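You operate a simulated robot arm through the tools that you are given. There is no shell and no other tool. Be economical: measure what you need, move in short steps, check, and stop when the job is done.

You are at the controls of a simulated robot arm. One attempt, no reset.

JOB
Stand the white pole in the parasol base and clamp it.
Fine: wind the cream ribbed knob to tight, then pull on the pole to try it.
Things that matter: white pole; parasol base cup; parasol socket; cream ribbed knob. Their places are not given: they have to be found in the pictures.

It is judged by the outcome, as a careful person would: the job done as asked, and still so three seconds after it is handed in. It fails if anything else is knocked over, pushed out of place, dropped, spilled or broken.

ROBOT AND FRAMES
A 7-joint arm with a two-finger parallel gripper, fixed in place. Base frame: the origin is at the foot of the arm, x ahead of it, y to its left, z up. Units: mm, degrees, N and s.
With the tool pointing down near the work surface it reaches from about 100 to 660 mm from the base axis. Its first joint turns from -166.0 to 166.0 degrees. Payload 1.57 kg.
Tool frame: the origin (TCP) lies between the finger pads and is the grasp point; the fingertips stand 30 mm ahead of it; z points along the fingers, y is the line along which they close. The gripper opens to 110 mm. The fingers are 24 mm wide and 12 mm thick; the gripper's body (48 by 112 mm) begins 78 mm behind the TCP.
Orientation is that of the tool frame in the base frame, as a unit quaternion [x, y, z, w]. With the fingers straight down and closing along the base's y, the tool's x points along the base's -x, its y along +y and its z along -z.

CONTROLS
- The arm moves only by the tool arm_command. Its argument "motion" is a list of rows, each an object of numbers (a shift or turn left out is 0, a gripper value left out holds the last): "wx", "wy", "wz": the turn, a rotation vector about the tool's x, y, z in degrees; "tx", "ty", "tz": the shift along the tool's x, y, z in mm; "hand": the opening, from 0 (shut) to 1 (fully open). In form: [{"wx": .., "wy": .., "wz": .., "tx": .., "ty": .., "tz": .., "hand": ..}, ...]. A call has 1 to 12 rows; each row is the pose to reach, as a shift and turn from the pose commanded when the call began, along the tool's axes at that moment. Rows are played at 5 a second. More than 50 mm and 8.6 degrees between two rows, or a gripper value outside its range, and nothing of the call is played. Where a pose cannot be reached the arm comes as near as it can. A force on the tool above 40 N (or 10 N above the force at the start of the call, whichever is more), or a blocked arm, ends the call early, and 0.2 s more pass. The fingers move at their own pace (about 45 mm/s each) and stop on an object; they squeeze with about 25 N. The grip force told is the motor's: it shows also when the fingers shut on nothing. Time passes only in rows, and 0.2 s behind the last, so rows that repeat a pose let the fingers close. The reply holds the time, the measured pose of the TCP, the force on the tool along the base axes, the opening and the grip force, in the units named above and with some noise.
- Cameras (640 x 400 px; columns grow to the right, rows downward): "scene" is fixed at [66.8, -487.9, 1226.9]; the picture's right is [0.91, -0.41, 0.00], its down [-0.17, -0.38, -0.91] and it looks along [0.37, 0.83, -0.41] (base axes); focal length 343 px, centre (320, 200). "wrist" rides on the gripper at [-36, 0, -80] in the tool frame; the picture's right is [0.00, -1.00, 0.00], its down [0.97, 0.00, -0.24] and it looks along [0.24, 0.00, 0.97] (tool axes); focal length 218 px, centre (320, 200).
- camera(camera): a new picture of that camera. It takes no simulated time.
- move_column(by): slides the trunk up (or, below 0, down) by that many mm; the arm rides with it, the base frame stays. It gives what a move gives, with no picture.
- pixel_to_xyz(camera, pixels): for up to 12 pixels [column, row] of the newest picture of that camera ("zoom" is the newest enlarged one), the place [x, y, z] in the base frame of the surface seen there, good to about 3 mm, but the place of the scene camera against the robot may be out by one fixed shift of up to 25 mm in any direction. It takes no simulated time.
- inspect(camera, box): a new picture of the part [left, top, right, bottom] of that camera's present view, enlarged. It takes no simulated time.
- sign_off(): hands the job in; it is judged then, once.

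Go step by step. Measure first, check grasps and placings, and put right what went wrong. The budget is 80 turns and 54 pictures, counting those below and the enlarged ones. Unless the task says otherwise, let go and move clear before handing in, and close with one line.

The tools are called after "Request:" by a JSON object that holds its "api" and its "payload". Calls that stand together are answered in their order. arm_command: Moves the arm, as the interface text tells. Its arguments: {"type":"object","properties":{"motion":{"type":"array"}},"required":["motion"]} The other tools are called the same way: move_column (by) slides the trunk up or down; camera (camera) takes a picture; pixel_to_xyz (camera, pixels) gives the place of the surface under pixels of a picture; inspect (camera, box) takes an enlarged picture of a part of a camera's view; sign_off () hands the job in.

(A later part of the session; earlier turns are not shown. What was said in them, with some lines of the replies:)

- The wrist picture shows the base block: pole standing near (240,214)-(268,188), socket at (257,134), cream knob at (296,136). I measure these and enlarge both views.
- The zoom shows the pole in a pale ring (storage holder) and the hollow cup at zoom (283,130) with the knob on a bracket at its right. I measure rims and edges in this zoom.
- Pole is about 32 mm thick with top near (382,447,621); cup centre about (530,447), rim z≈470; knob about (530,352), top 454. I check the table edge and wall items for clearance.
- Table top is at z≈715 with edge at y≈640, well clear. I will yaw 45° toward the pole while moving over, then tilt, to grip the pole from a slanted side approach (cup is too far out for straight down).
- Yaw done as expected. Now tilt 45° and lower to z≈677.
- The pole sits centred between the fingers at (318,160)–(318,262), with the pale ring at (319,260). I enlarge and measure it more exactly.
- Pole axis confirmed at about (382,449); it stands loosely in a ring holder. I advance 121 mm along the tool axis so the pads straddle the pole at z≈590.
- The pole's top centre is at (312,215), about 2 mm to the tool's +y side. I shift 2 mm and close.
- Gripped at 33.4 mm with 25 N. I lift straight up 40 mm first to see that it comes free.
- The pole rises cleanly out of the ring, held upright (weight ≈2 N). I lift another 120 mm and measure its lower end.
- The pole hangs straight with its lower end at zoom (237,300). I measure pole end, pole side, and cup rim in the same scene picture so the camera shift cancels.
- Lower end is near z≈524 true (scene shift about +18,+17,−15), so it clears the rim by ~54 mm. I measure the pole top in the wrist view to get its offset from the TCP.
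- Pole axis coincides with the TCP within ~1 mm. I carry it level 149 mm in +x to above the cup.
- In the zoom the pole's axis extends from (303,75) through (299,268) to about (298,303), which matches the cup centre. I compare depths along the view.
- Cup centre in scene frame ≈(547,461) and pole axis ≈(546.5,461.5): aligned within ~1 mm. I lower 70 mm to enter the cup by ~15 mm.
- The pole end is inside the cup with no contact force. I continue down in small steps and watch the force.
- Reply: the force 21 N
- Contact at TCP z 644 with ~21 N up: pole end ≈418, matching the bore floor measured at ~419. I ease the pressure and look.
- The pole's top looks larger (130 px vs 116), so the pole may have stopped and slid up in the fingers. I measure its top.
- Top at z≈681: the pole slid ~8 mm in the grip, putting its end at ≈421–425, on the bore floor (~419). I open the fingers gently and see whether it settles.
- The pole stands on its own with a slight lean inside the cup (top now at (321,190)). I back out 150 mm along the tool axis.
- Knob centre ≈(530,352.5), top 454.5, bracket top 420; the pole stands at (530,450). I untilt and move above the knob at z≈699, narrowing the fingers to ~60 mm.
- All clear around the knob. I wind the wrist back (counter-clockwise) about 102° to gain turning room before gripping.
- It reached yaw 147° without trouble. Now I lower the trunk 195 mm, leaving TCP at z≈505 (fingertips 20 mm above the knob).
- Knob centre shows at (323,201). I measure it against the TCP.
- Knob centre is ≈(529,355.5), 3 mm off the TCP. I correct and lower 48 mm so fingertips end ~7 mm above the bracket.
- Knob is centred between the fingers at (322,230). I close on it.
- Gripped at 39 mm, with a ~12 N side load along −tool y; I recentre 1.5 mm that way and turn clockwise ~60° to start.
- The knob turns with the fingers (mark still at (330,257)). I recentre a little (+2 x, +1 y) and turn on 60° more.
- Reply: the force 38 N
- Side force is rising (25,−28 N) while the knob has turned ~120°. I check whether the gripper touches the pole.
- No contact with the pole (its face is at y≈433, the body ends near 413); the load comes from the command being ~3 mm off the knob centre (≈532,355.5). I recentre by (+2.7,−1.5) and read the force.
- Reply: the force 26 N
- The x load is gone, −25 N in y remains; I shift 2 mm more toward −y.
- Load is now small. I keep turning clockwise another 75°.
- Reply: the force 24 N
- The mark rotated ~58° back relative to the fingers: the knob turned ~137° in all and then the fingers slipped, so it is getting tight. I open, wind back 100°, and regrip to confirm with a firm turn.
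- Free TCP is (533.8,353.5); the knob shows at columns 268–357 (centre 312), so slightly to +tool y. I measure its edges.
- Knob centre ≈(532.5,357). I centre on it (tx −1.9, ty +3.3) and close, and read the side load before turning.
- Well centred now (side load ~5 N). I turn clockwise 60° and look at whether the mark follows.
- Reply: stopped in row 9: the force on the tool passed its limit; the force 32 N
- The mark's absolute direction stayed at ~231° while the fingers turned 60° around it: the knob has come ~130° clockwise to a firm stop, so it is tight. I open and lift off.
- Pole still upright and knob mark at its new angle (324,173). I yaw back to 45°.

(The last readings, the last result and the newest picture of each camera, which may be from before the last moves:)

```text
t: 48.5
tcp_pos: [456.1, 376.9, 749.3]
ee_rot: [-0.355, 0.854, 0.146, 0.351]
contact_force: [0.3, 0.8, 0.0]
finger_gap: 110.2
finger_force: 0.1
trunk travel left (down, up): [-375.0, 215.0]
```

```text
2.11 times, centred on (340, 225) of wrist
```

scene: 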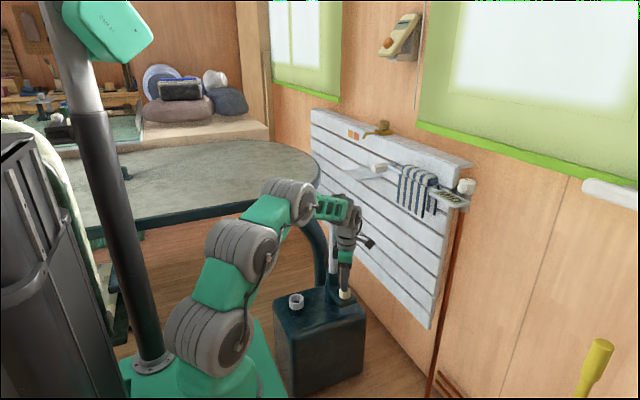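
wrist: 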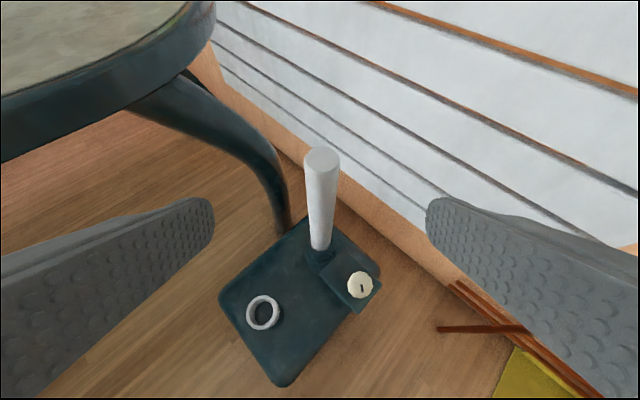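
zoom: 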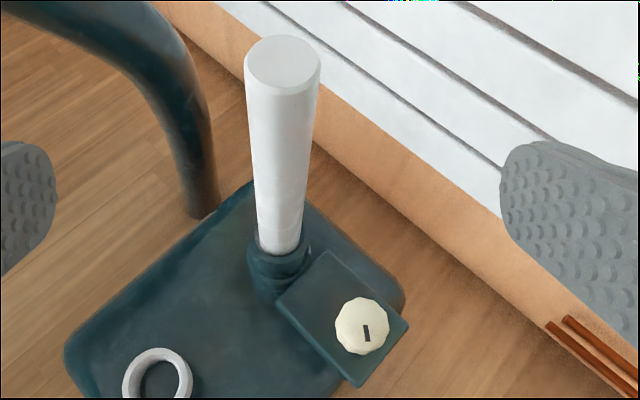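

The pole is now plumb (face at (517,437) from top to bottom), axis (528.5,447.5). I advance 145 mm and grip it again for the pull test.

Request:
{"api": "arm_command", "payload": {"motion": [{"tz": 36, "tx": 1, "ty": -1}, {"tz": 72, "tx": 2, "ty": -1.3}, {"tz": 108, "tx": 2, "ty": -1.3}, {"tz": 145, "tx": 2, "ty": -1.3}, {"tz": 145, "tx": 2, "ty": -1.3}]}}

Request:
{"api": "camera", "payload": {"camera": "wrist"}}

```text
t: 49.7
tcp_pos: [527.0, 448.2, 644.4]
ee_rot: [-0.356, 0.854, 0.145, 0.351]
contact_force: [0.4, -1.5, -0.4]
finger_gap: 110.1
finger_force: 0.0
trunk travel left (down, up): [-375.0, 215.0]
```

```text
17 pictures are left
```

wrist: 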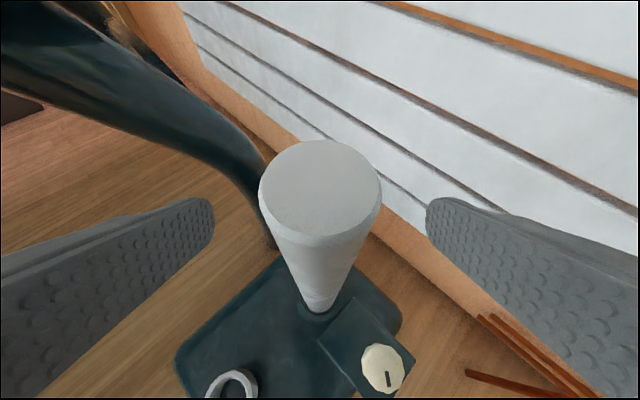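

Pole centred at column 320. I close, then pull straight up in 1 mm steps.

Request:
{"api": "arm_command", "payload": {"motion": [{"hand": 0}, {"hand": 0}, {"hand": 0}, {"hand": 0}, {"hand": 0}, {"hand": 0}, {"hand": 0}]}}

Request:
{"api": "arm_command", "payload": {"motion": [{"tx": -0.7, "tz": -0.7}, {"tx": -1.4, "tz": -1.4}, {"tx": -2.1, "tz": -2.1}, {"tx": -2.1, "tz": -2.1}]}}

```text
t: 51.3
tcp_pos: [527.3, 446.9, 646.4]
ee_rot: [-0.356, 0.853, 0.146, 0.352]
contact_force: [-1.0, 0.5, -0.7]
finger_gap: 33.0
finger_force: 25.0
trunk travel left (down, up): [-375.0, 215.0]
```

```text
t: 52.3
tcp_pos: [527.1, 445.4, 646.4]
ee_rot: [-0.356, 0.854, 0.145, 0.35]
contact_force: [-1.1, 0.6, -7.7]
finger_gap: 33.0
finger_force: 24.8
trunk travel left (down, up): [-375.0, 215.0]
```

The pole resists with ~8 N (its weight is only ~2 N). I pull 3 mm harder.

Request:
{"api": "arm_command", "payload": {"motion": [{"tx": -0.7, "tz": -0.7}, {"tx": -1.4, "tz": -1.4}, {"tx": -2.1, "tz": -2.1}, {"tx": -2.1, "tz": -2.1}, {"tx": -2.1, "tz": -2.1}]}}

Request:
{"api": "camera", "payload": {"camera": "wrist"}}

```text
t: 53.5
tcp_pos: [528.3, 447.2, 650.0]
ee_rot: [-0.356, 0.855, 0.145, 0.349]
contact_force: [-1.1, -1.8, -15.8]
finger_gap: 33.0
finger_force: 24.6
trunk travel left (down, up): [-375.0, 215.0]
```

```text
16 pictures are left
```

wrist: 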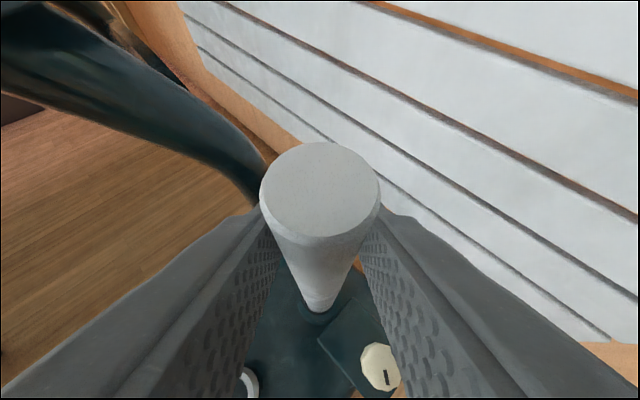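

It holds against ~16 N. I ease back to zero pull, release, and check the height of the top.

Request:
{"api": "arm_command", "payload": {"motion": [{"tx": 2.1, "tz": 2.1}, {"tx": 4.2, "tz": 4.2}, {"tx": 4.2, "tz": 4.2}, {"tx": 4.2, "tz": 4.2, "hand": 0.4}, {"tx": 4.2, "tz": 4.2, "hand": 0.7}, {"tx": 4.2, "tz": 4.2, "hand": 1}, {"tx": 4.2, "tz": 4.2, "hand": 1}, {"tx": 4.2, "tz": 4.2, "hand": 1}]}}

Request:
{"api": "arm_command", "payload": {"motion": [{"tz": -36}, {"tz": -72}, {"tz": -108}, {"tz": -145}, {"tz": -180}, {"tz": -180}]}}

Request:
{"api": "camera", "payload": {"camera": "wrist"}}

Request:
{"api": "camera", "payload": {"camera": "scene"}}

```text
t: 55.3
tcp_pos: [527.7, 446.9, 644.3]
ee_rot: [-0.356, 0.854, 0.146, 0.351]
contact_force: [-0.1, 0.4, -0.4]
finger_gap: 110.0
finger_force: 0.0
trunk travel left (down, up): [-375.0, 215.0]
```

```text
t: 56.7
tcp_pos: [438.6, 356.4, 773.8]
ee_rot: [-0.356, 0.853, 0.147, 0.351]
contact_force: [0.0, -0.3, -0.2]
finger_gap: 110.2
finger_force: 0.1
trunk travel left (down, up): [-375.0, 215.0]
```

```text
15 pictures are left
```

wrist: 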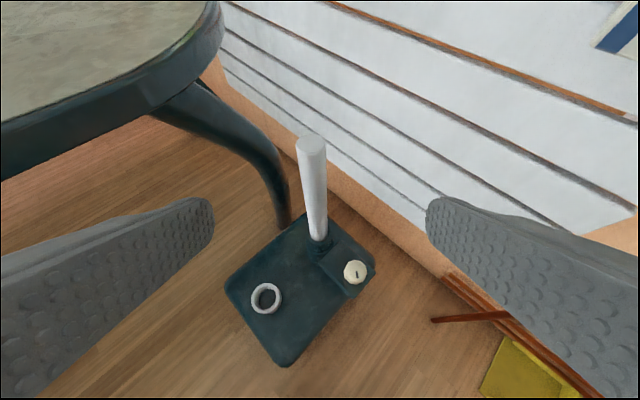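

```text
14 pictures are left
```

scene: 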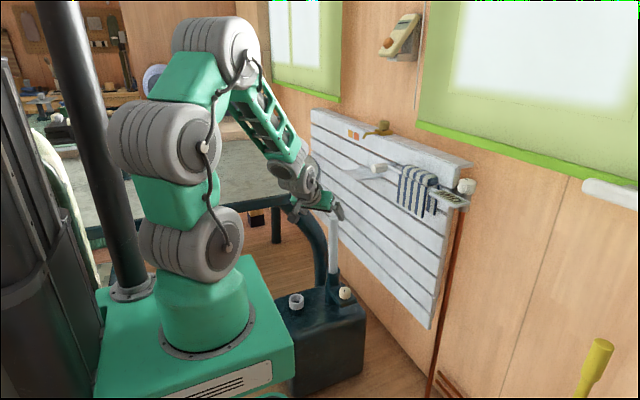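

Request:
{"api": "pixel_to_xyz", "payload": {"camera": "wrist", "pixels": [[312, 144], [316, 190], [317, 220], [265, 290], [241, 295], [287, 364], [375, 262]]}}

Request:
{"api": "inspect", "payload": {"camera": "wrist", "box": [290, 130, 390, 300]}}

```text
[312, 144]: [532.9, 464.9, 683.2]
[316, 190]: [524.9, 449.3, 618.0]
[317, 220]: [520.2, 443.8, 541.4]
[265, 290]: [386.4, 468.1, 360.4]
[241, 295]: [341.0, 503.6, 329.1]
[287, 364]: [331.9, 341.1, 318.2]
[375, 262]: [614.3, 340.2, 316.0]
```

```text
2.35 times, centred on (340, 215) of wrist
```

zoom: 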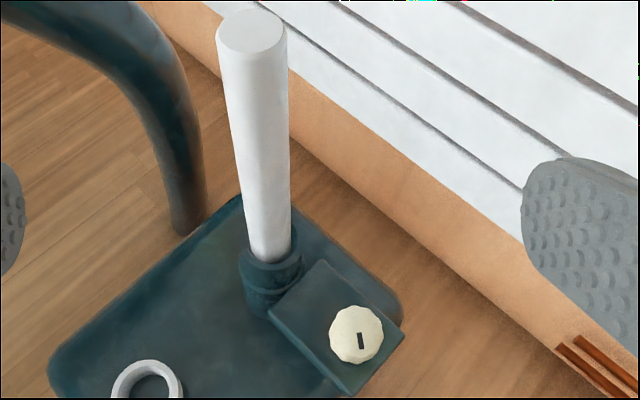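

The pole now reads top (533,465) versus mid (525,449): it seems to lean a few degrees, which it did not before. I measure more points in both views.

Request:
{"api": "pixel_to_xyz", "payload": {"camera": "zoom", "pixels": [[252, 32], [222, 35], [284, 35], [252, 15], [253, 51], [257, 80], [262, 150], [268, 220], [356, 333], [272, 268], [150, 362], [178, 385]]}}

Request:
{"api": "inspect", "payload": {"camera": "scene", "box": [270, 190, 400, 310]}}

```text
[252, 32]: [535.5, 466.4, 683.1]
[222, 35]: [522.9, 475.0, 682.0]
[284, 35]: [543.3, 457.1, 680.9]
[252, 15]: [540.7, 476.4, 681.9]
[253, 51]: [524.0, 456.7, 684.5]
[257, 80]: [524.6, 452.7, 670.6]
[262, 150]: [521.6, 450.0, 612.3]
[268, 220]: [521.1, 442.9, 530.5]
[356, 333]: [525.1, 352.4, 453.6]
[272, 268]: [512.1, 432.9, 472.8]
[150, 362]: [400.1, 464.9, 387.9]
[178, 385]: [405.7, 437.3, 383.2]
```

```text
3.33 times, centred on (335, 250) of scene
```

zoom: 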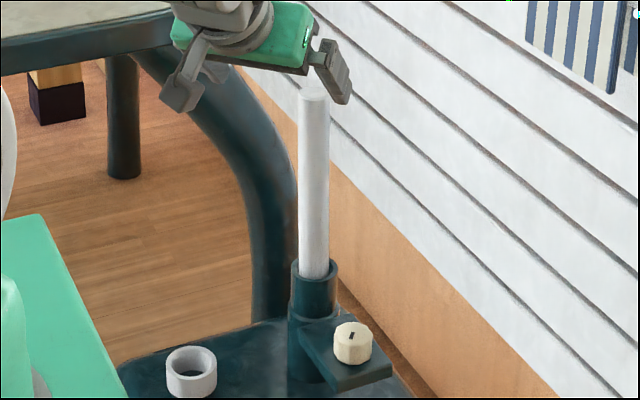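

Both views show the pole leaning ~5° toward +y since the pull, so the clamp lets it rock; it needs straightening and a further tightening. I come round to yaw 0° so the fingers close along y and right the pole.

Request:
{"api": "arm_command", "payload": {"motion": [{"wx": 5.3, "wz": 5.3, "tx": -3.4, "ty": 11.7, "tz": 13.3}, {"wx": 10.6, "wz": 10.6, "tx": -6.8, "ty": 23.5, "tz": 26.7}, {"wx": 15.9, "wz": 15.9, "tx": -10.2, "ty": 35.2, "tz": 40}, {"wx": 21.2, "wz": 21.2, "tx": -13.7, "ty": 46.9, "tz": 53.3}, {"wx": 26.5, "wz": 26.5, "tx": -17.1, "ty": 58.7, "tz": 66.7}, {"wx": 31.8, "wz": 31.8, "tx": -20.5, "ty": 70.4, "tz": 80}, {"wx": 31.8, "wz": 31.8, "tx": -20.5, "ty": 70.4, "tz": 80}]}}

Request:
{"api": "camera", "payload": {"camera": "wrist"}}

```text
t: 58.3
tcp_pos: [440.0, 457.3, 729.8]
ee_rot: [-0.002, 0.925, -0.002, 0.381]
contact_force: [0.3, -0.8, -0.1]
finger_gap: 110.2
finger_force: 0.1
trunk travel left (down, up): [-375.0, 215.0]
```

```text
11 pictures are left
```

wrist: 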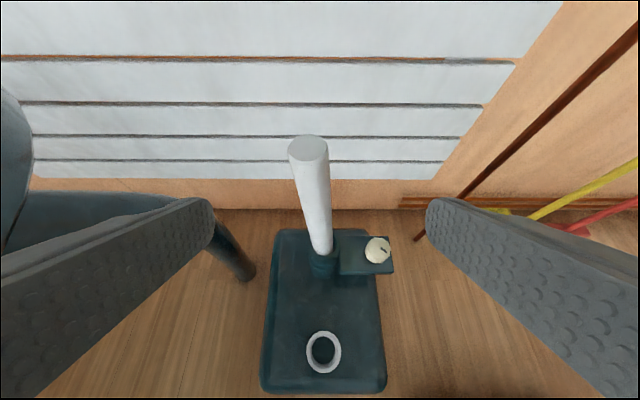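

The lean is clear: top at (308,145), foot at (322,240). I advance to the pole with the TCP on the true cup axis (y≈447.5) and close, reading the force as it straightens.

Request:
{"api": "arm_command", "payload": {"motion": [{"tz": 31, "ty": 0}, {"tz": 63, "ty": 0, "tx": -1}, {"tz": 95, "ty": -4, "tx": -1}, {"tz": 126, "ty": -9.8, "tx": -1.4}, {"tz": 126, "ty": -9.8, "tx": -1.4}, {"tz": 126, "ty": -9.8, "tx": -1.4, "hand": 0}, {"tz": 126, "ty": -9.8, "tx": -1.4, "hand": 0}, {"tz": 126, "ty": -9.8, "tx": -1.4, "hand": 0}, {"tz": 126, "ty": -9.8, "tx": -1.4, "hand": 0}, {"tz": 126, "ty": -9.8, "tx": -1.4, "hand": 0}, {"tz": 126, "ty": -9.8, "tx": -1.4, "hand": 0}]}}

Request:
{"api": "camera", "payload": {"camera": "wrist"}}

```text
t: 60.7
tcp_pos: [526.4, 449.2, 641.3]
ee_rot: [-0.004, 0.924, -0.001, 0.382]
contact_force: [0.7, 3.4, 0.7]
finger_gap: 33.0
finger_force: 25.1
trunk travel left (down, up): [-375.0, 215.0]
```

```text
10 pictures are left
```

wrist: 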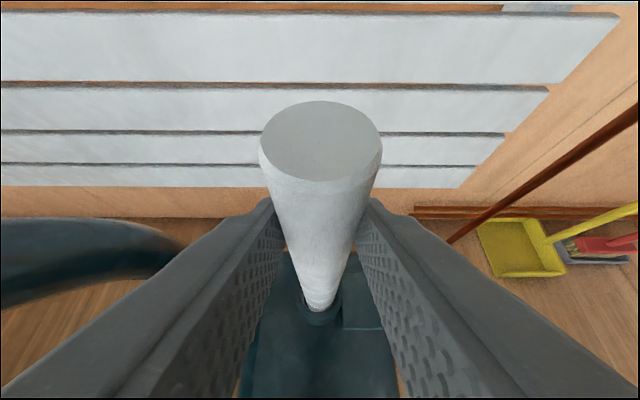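

It came upright with only ~3 N, so it rocked freely-ish. I measure the pole's top and face now.

Request:
{"api": "pixel_to_xyz", "payload": {"camera": "wrist", "pixels": [[320, 140], [320, 103], [320, 175], [262, 143], [380, 143], [320, 190], [320, 230], [319, 280], [319, 300]]}}

```text
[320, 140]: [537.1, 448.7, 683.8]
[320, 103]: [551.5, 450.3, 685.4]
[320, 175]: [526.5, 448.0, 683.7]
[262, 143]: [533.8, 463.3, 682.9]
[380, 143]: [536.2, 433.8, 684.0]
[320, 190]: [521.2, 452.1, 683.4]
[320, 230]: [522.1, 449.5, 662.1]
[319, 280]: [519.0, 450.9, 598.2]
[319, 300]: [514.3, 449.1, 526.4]
```

Plumb in y now, but the top leans ~8 mm to +x and stands ~3 mm higher. I bring it plumb in x (6 mm back), and read the force.

Request:
{"api": "arm_command", "payload": {"motion": [{"tx": 1.4, "tz": -1.4}, {"tx": 2.8, "tz": -2.8}, {"tx": 4.2, "tz": -4.2}, {"tx": 4.2, "tz": -4.2}]}}

Request:
{"api": "arm_command", "payload": {"motion": [{"tx": 1.4, "tz": 1.4}, {"tx": 2.8, "tz": 2.8}, {"tx": 4.2, "tz": 4.2}, {"tx": 4.2, "tz": 4.2}]}}

```text
t: 61.7
tcp_pos: [522.1, 449.3, 642.5]
ee_rot: [-0.002, 0.924, -0.001, 0.382]
contact_force: [3.8, 3.8, 0.1]
finger_gap: 32.9
finger_force: 25.0
trunk travel left (down, up): [-375.0, 215.0]
```

```text
t: 62.7
tcp_pos: [522.2, 448.2, 637.6]
ee_rot: [-0.002, 0.924, 0.0, 0.383]
contact_force: [2.7, 3.3, 16.5]
finger_gap: 32.8
finger_force: 25.2
trunk travel left (down, up): [-375.0, 215.0]
```

Pushing down meets ~16 N. Now I pull up 12 mm in steps from here to see whether the pole slides.

Request:
{"api": "arm_command", "payload": {"motion": [{"tx": -1.4, "tz": -1.4}, {"tx": -2.8, "tz": -2.8}, {"tx": -4.2, "tz": -4.2}, {"tx": -4.2, "tz": -4.2}]}}

Request:
{"api": "arm_command", "payload": {"motion": [{"tx": -1.4, "tz": -1.4}, {"tx": -2.8, "tz": -2.8}, {"tx": -4.2, "tz": -4.2}, {"tx": -4.2, "tz": -4.2}]}}

Request:
{"api": "camera", "payload": {"camera": "wrist"}}

```text
t: 63.7
tcp_pos: [519.9, 446.6, 637.1]
ee_rot: [-0.005, 0.926, -0.004, 0.378]
contact_force: [-1.8, 4.7, -13.9]
finger_gap: 33.6
finger_force: 24.6
trunk travel left (down, up): [-375.0, 215.0]
```

```text
t: 64.7
tcp_pos: [522.2, 447.7, 646.2]
ee_rot: [-0.003, 0.925, -0.002, 0.381]
contact_force: [-0.5, 2.4, -12.6]
finger_gap: 33.6
finger_force: 25.4
trunk travel left (down, up): [-375.0, 215.0]
```

```text
9 pictures are left
```

wrist: 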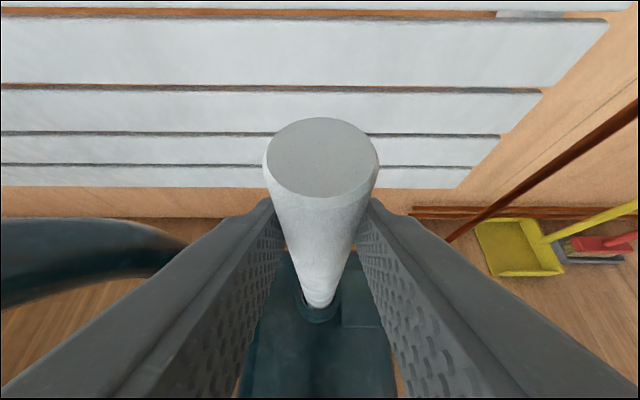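

Request:
{"api": "pixel_to_xyz", "payload": {"camera": "wrist", "pixels": [[320, 155], [320, 120], [320, 190], [268, 158], [374, 158], [320, 230], [319, 280], [319, 298]]}}

```text
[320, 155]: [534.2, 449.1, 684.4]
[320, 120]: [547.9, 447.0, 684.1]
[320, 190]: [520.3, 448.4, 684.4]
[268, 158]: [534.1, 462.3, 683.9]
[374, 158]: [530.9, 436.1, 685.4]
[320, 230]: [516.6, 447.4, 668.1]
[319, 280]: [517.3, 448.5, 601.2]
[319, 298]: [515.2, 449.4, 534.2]
```

Top stays at 684 while the fingers slipped up the pole at ~13 N, so it is held axially, though the earlier pull seems to have let it creep ~4 mm. I press it back down toward the floor, with x plumb, before tightening again.

Request:
{"api": "arm_command", "payload": {"motion": [{"tx": 1.4, "tz": 1.4}, {"tx": 2.8, "tz": 2.8}, {"tx": 4.2, "tz": 4.2}, {"tx": 5.6, "tz": 5.6}, {"tx": 7, "tz": 7}, {"tx": 8.4, "tz": 8.4}, {"tx": 9.8, "tz": 9.8}, {"tx": 9.8, "tz": 9.8}]}}

Request:
{"api": "camera", "payload": {"camera": "wrist"}}

Request:
{"api": "pixel_to_xyz", "payload": {"camera": "wrist", "pixels": [[320, 150], [320, 160], [320, 140], [300, 150], [340, 150], [320, 260], [320, 295]]}}

```text
t: 66.5
tcp_pos: [521.4, 449.8, 634.6]
ee_rot: [-0.002, 0.924, 0.0, 0.381]
contact_force: [-0.4, 0.2, 19.6]
finger_gap: 32.9
finger_force: 24.5
trunk travel left (down, up): [-375.0, 215.0]
```

```text
8 pictures are left
```

wrist: 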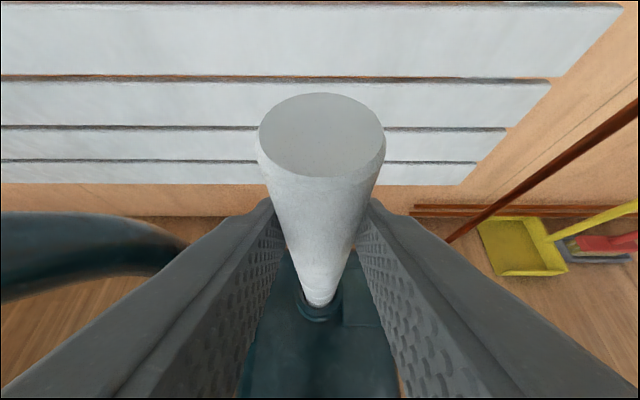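

```text
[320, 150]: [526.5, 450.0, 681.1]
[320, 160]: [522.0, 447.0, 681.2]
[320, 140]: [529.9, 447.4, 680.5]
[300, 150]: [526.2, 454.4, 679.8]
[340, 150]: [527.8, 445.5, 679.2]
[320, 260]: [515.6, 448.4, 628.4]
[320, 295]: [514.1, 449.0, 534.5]
```

Top is back at ~680.5 (seated) and within ~1° of plumb. I ease off, release and back out.

Request:
{"api": "arm_command", "payload": {"motion": [{"tx": -2, "tz": -2}, {"tx": -3.8, "tz": -3.8}, {"tx": -3.8, "tz": -3.8}, {"tx": -3.8, "tz": -3.8, "hand": 0.35}, {"tx": -3.8, "tz": -3.8, "hand": 0.5}, {"tx": -3.8, "tz": -3.8, "hand": 1}, {"tx": -3.8, "tz": -3.8, "hand": 1}, {"tx": -3.8, "tz": -3.8, "hand": 1}]}}

Request:
{"api": "arm_command", "payload": {"motion": [{"tz": -36}, {"tz": -72}, {"tz": -108}, {"tz": -144}, {"tz": -144}]}}

Request:
{"api": "camera", "payload": {"camera": "wrist"}}

Request:
{"api": "pixel_to_xyz", "payload": {"camera": "wrist", "pixels": [[320, 150], [320, 158], [320, 170], [320, 190], [320, 215]]}}

```text
t: 68.3
tcp_pos: [521.5, 448.5, 638.8]
ee_rot: [-0.003, 0.924, -0.001, 0.382]
contact_force: [0.0, 0.7, 0.6]
finger_gap: 109.9
finger_force: 0.0
trunk travel left (down, up): [-375.0, 215.0]
```

```text
t: 69.5
tcp_pos: [420.8, 448.8, 741.4]
ee_rot: [-0.002, 0.925, -0.002, 0.38]
contact_force: [0.2, -0.5, -0.7]
finger_gap: 110.3
finger_force: 0.0
trunk travel left (down, up): [-375.0, 215.0]
```

```text
7 pictures are left
```

wrist: 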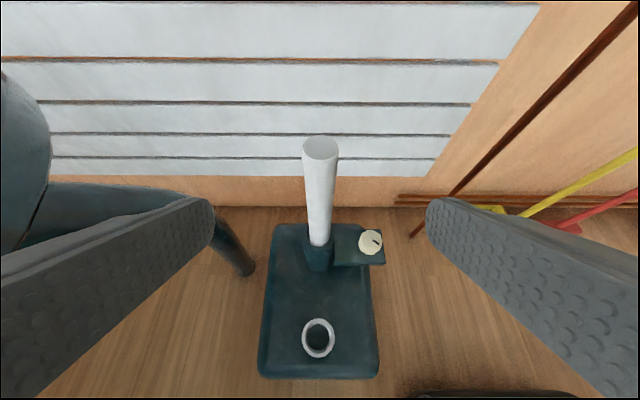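

```text
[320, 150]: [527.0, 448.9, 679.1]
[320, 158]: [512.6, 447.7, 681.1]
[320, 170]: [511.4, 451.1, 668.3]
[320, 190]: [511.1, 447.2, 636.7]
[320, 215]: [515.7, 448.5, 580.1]
```

The pole stands plumb with its top at 680. I move back over the knob (sideways first, then untilt) to tighten further.

Request:
{"api": "arm_command", "payload": {"motion": [{"ty": -46, "hand": 0.55}, {"ty": -92}, {"ty": -92, "wy": 7.5, "tx": -8, "tz": 18}, {"ty": -92, "wy": 15, "tx": -16, "tz": 36}, {"ty": -92, "wy": 22.5, "tx": -24, "tz": 54}, {"ty": -92, "wy": 30, "tx": -32, "tz": 72}, {"ty": -92, "wy": 37.5, "tx": -40, "tz": 90}, {"ty": -92, "wy": 45, "tx": -48.8, "tz": 108.2}, {"ty": -92, "wy": 45, "tx": -48.8, "tz": 108.2}]}}

Request:
{"api": "arm_command", "payload": {"motion": [{"wz": -8.5}, {"wz": -17}, {"wz": -25.5}, {"wz": -34}, {"wz": -42.5}, {"wz": -51}, {"wz": -59.5}, {"wz": -68}, {"wz": -76.5}, {"wz": -85}, {"wz": -93.5}, {"wz": -102}]}}

```text
t: 71.5
tcp_pos: [533.0, 356.4, 699.6]
ee_rot: [-0.003, 1.0, -0.002, -0.003]
contact_force: [-0.2, 0.0, -0.5]
finger_gap: 60.2
finger_force: 0.0
trunk travel left (down, up): [-375.0, 215.0]
```

```text
t: 74.1
tcp_pos: [531.9, 356.3, 699.7]
ee_rot: [0.78, -0.626, 0.0, 0.001]
contact_force: [0.7, 0.2, -0.1]
finger_gap: 60.4
finger_force: 0.1
trunk travel left (down, up): [-375.0, 215.0]
```

Now at (532,356) over the knob centre, yaw 102°. I lower by trunk and arm and close.

Request:
{"api": "move_column", "payload": {"by": -195}}

Request:
{"api": "arm_command", "payload": {"motion": [{"tz": 17}, {"tz": 34}, {"tz": 50}, {"tz": 50}, {"tz": 50, "hand": 0}, {"tz": 50, "hand": 0}, {"tz": 50, "hand": 0}, {"tz": 50, "hand": 0}, {"tz": 50, "hand": 0}]}}

Request:
{"api": "camera", "payload": {"camera": "wrist"}}

```text
t: 76.2
tcp_pos: [532.0, 357.0, 503.5]
ee_rot: [0.778, -0.628, 0.0, 0.003]
contact_force: [-0.3, 0.2, 0.1]
finger_gap: 60.7
finger_force: 0.0
trunk travel left (down, up): [-180.0, 410.0]
```

```text
t: 78.2
tcp_pos: [530.1, 355.2, 453.3]
ee_rot: [0.779, -0.627, 0.0, 0.004]
contact_force: [-7.4, -3.4, -0.3]
finger_gap: 39.4
finger_force: 44.5
trunk travel left (down, up): [-180.0, 410.0]
```

```text
6 pictures are left
```

wrist: 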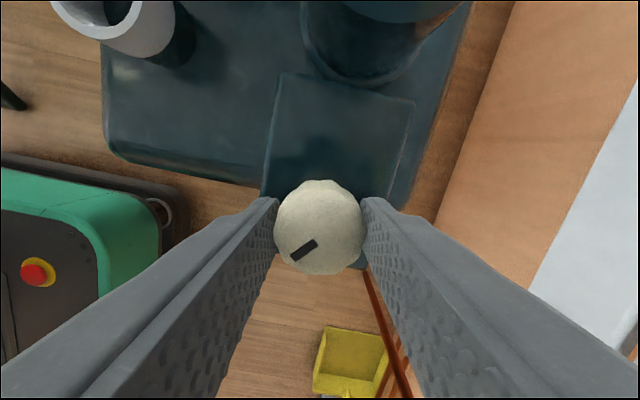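

Gripped well centred; mark bar runs (318,241)–(290,258). I turn clockwise 90° slowly.

Request:
{"api": "arm_command", "payload": {"motion": [{"tx": 0, "wz": 5}, {"wz": 10}, {"wz": 15}, {"wz": 20}, {"wz": 25}, {"wz": 30}, {"wz": 35}, {"wz": 40}, {"wz": 45}, {"wz": 50}, {"wz": 55}, {"wz": 60}]}}

Request:
{"api": "camera", "payload": {"camera": "wrist"}}

```text
t: 80.8
tcp_pos: [532.3, 356.2, 454.2]
ee_rot: [-0.359, 0.933, -0.002, -0.001]
contact_force: [-14.4, 8.0, -3.7]
finger_gap: 39.6
finger_force: 44.8
trunk travel left (down, up): [-180.0, 410.0]
```

```text
5 pictures are left
```

wrist: 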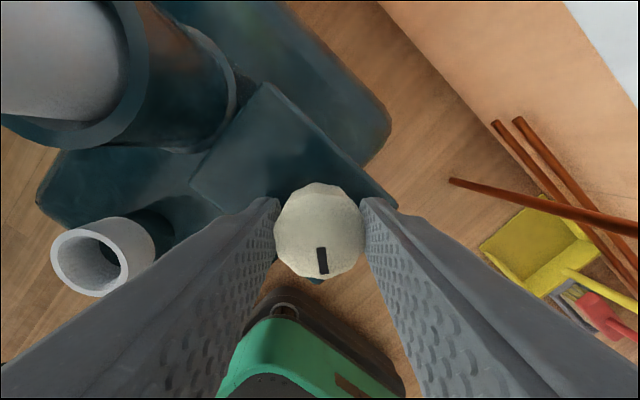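

The mark stays at ~230° absolute (bar now (320,248)–(325,273)) while the fingers slipped round 60°: the knob is firmly at its stop for the third time. I release, lift clear and check the final state.

Request:
{"api": "arm_command", "payload": {"motion": [{"hand": 0.55}, {"hand": 0.55}, {"hand": 0.55}, {"tz": -16}, {"tz": -32}, {"tz": -48}, {"tz": -48}]}}

Request:
{"api": "move_column", "payload": {"by": 195}}

Request:
{"api": "camera", "payload": {"camera": "wrist"}}

Request:
{"api": "inspect", "payload": {"camera": "scene", "box": [270, 190, 400, 310]}}

```text
t: 82.4
tcp_pos: [532.1, 355.2, 501.0]
ee_rot: [-0.36, 0.933, -0.002, -0.003]
contact_force: [0.3, 0.4, 0.8]
finger_gap: 60.6
finger_force: 0.1
trunk travel left (down, up): [-180.0, 410.0]
```

```text
t: 84.6
tcp_pos: [532.8, 355.8, 696.2]
ee_rot: [-0.36, 0.933, -0.002, -0.002]
contact_force: [0.2, 0.5, 0.1]
finger_gap: 60.5
finger_force: 0.1
trunk travel left (down, up): [-375.0, 215.0]
```

```text
4 pictures are left
```

wrist: 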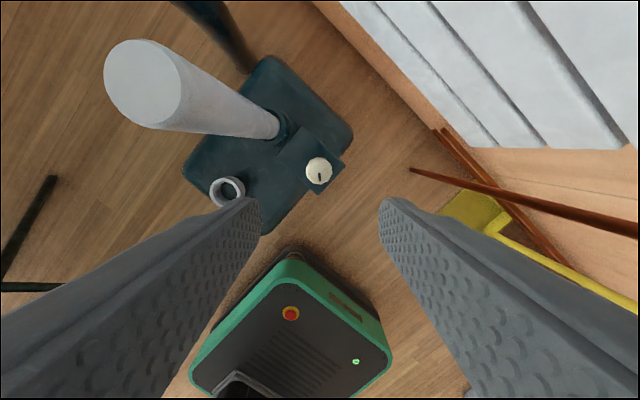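

```text
3.33 times, centred on (335, 250) of scene
```

zoom: 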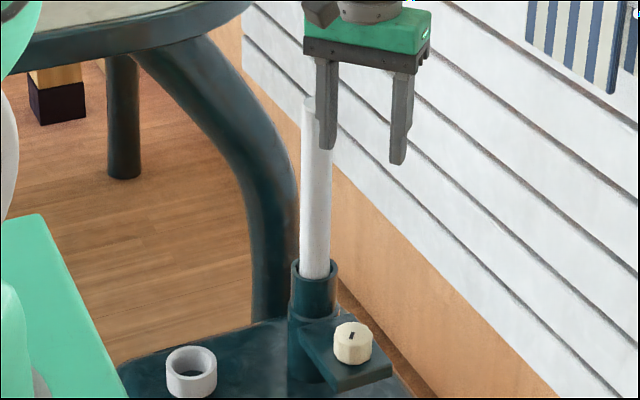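

The pole stands in the cup; I measure its top and face for lean.

Request:
{"api": "pixel_to_xyz", "payload": {"camera": "wrist", "pixels": [[142, 84], [107, 75], [178, 95], [150, 45], [135, 122], [200, 125], [240, 132]]}}

```text
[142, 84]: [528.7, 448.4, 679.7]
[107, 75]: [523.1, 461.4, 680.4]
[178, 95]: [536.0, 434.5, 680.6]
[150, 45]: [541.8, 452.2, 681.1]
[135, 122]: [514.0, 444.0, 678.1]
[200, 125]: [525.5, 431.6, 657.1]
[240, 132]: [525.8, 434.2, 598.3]
```

Top centre (528.7,448.4,680): plumb, seated and knob at its stop; the pull test was done with the knob already at this same stop. I raise the arm clear.

Request:
{"api": "arm_command", "payload": {"motion": [{"tz": -35}, {"tz": -70}, {"tz": -105}, {"tz": -140}, {"tz": -140}]}}

Request:
{"api": "camera", "payload": {"camera": "scene"}}

```text
t: 85.8
tcp_pos: [534.2, 357.9, 837.3]
ee_rot: [-0.36, 0.933, -0.001, -0.002]
contact_force: [-0.6, 0.7, 0.4]
finger_gap: 60.5
finger_force: 0.1
trunk travel left (down, up): [-375.0, 215.0]
```

```text
2 pictures are left
```

scene: 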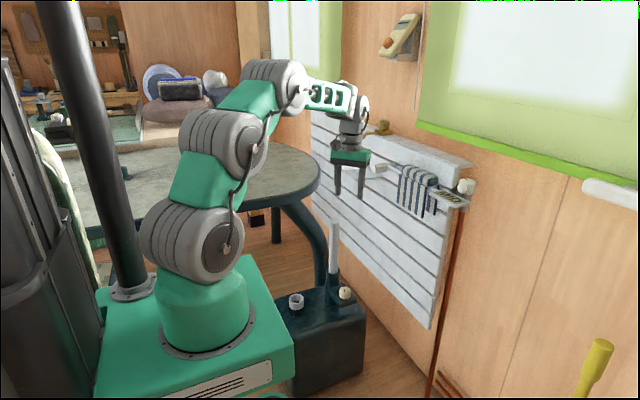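

The pole stands upright in the cup at (333,250), the knob is tight, and nothing else has moved; the arm is clear. I hand in.

Request:
{"api": "sign_off", "payload": {}}

```text
The job is handed in.
```

The white pole stands plumb on the floor of the parasol cup, with the knob wound about 130° clockwise until the gripper could turn it no further. On the pull test it held about 8 N. At about 13–16 N it crept up roughly 4 mm and then leaned about 5°. I straightened and reseated it, but the knob would not turn any further and I did not pull again after that, so the clamp may still slip under a hard pull.
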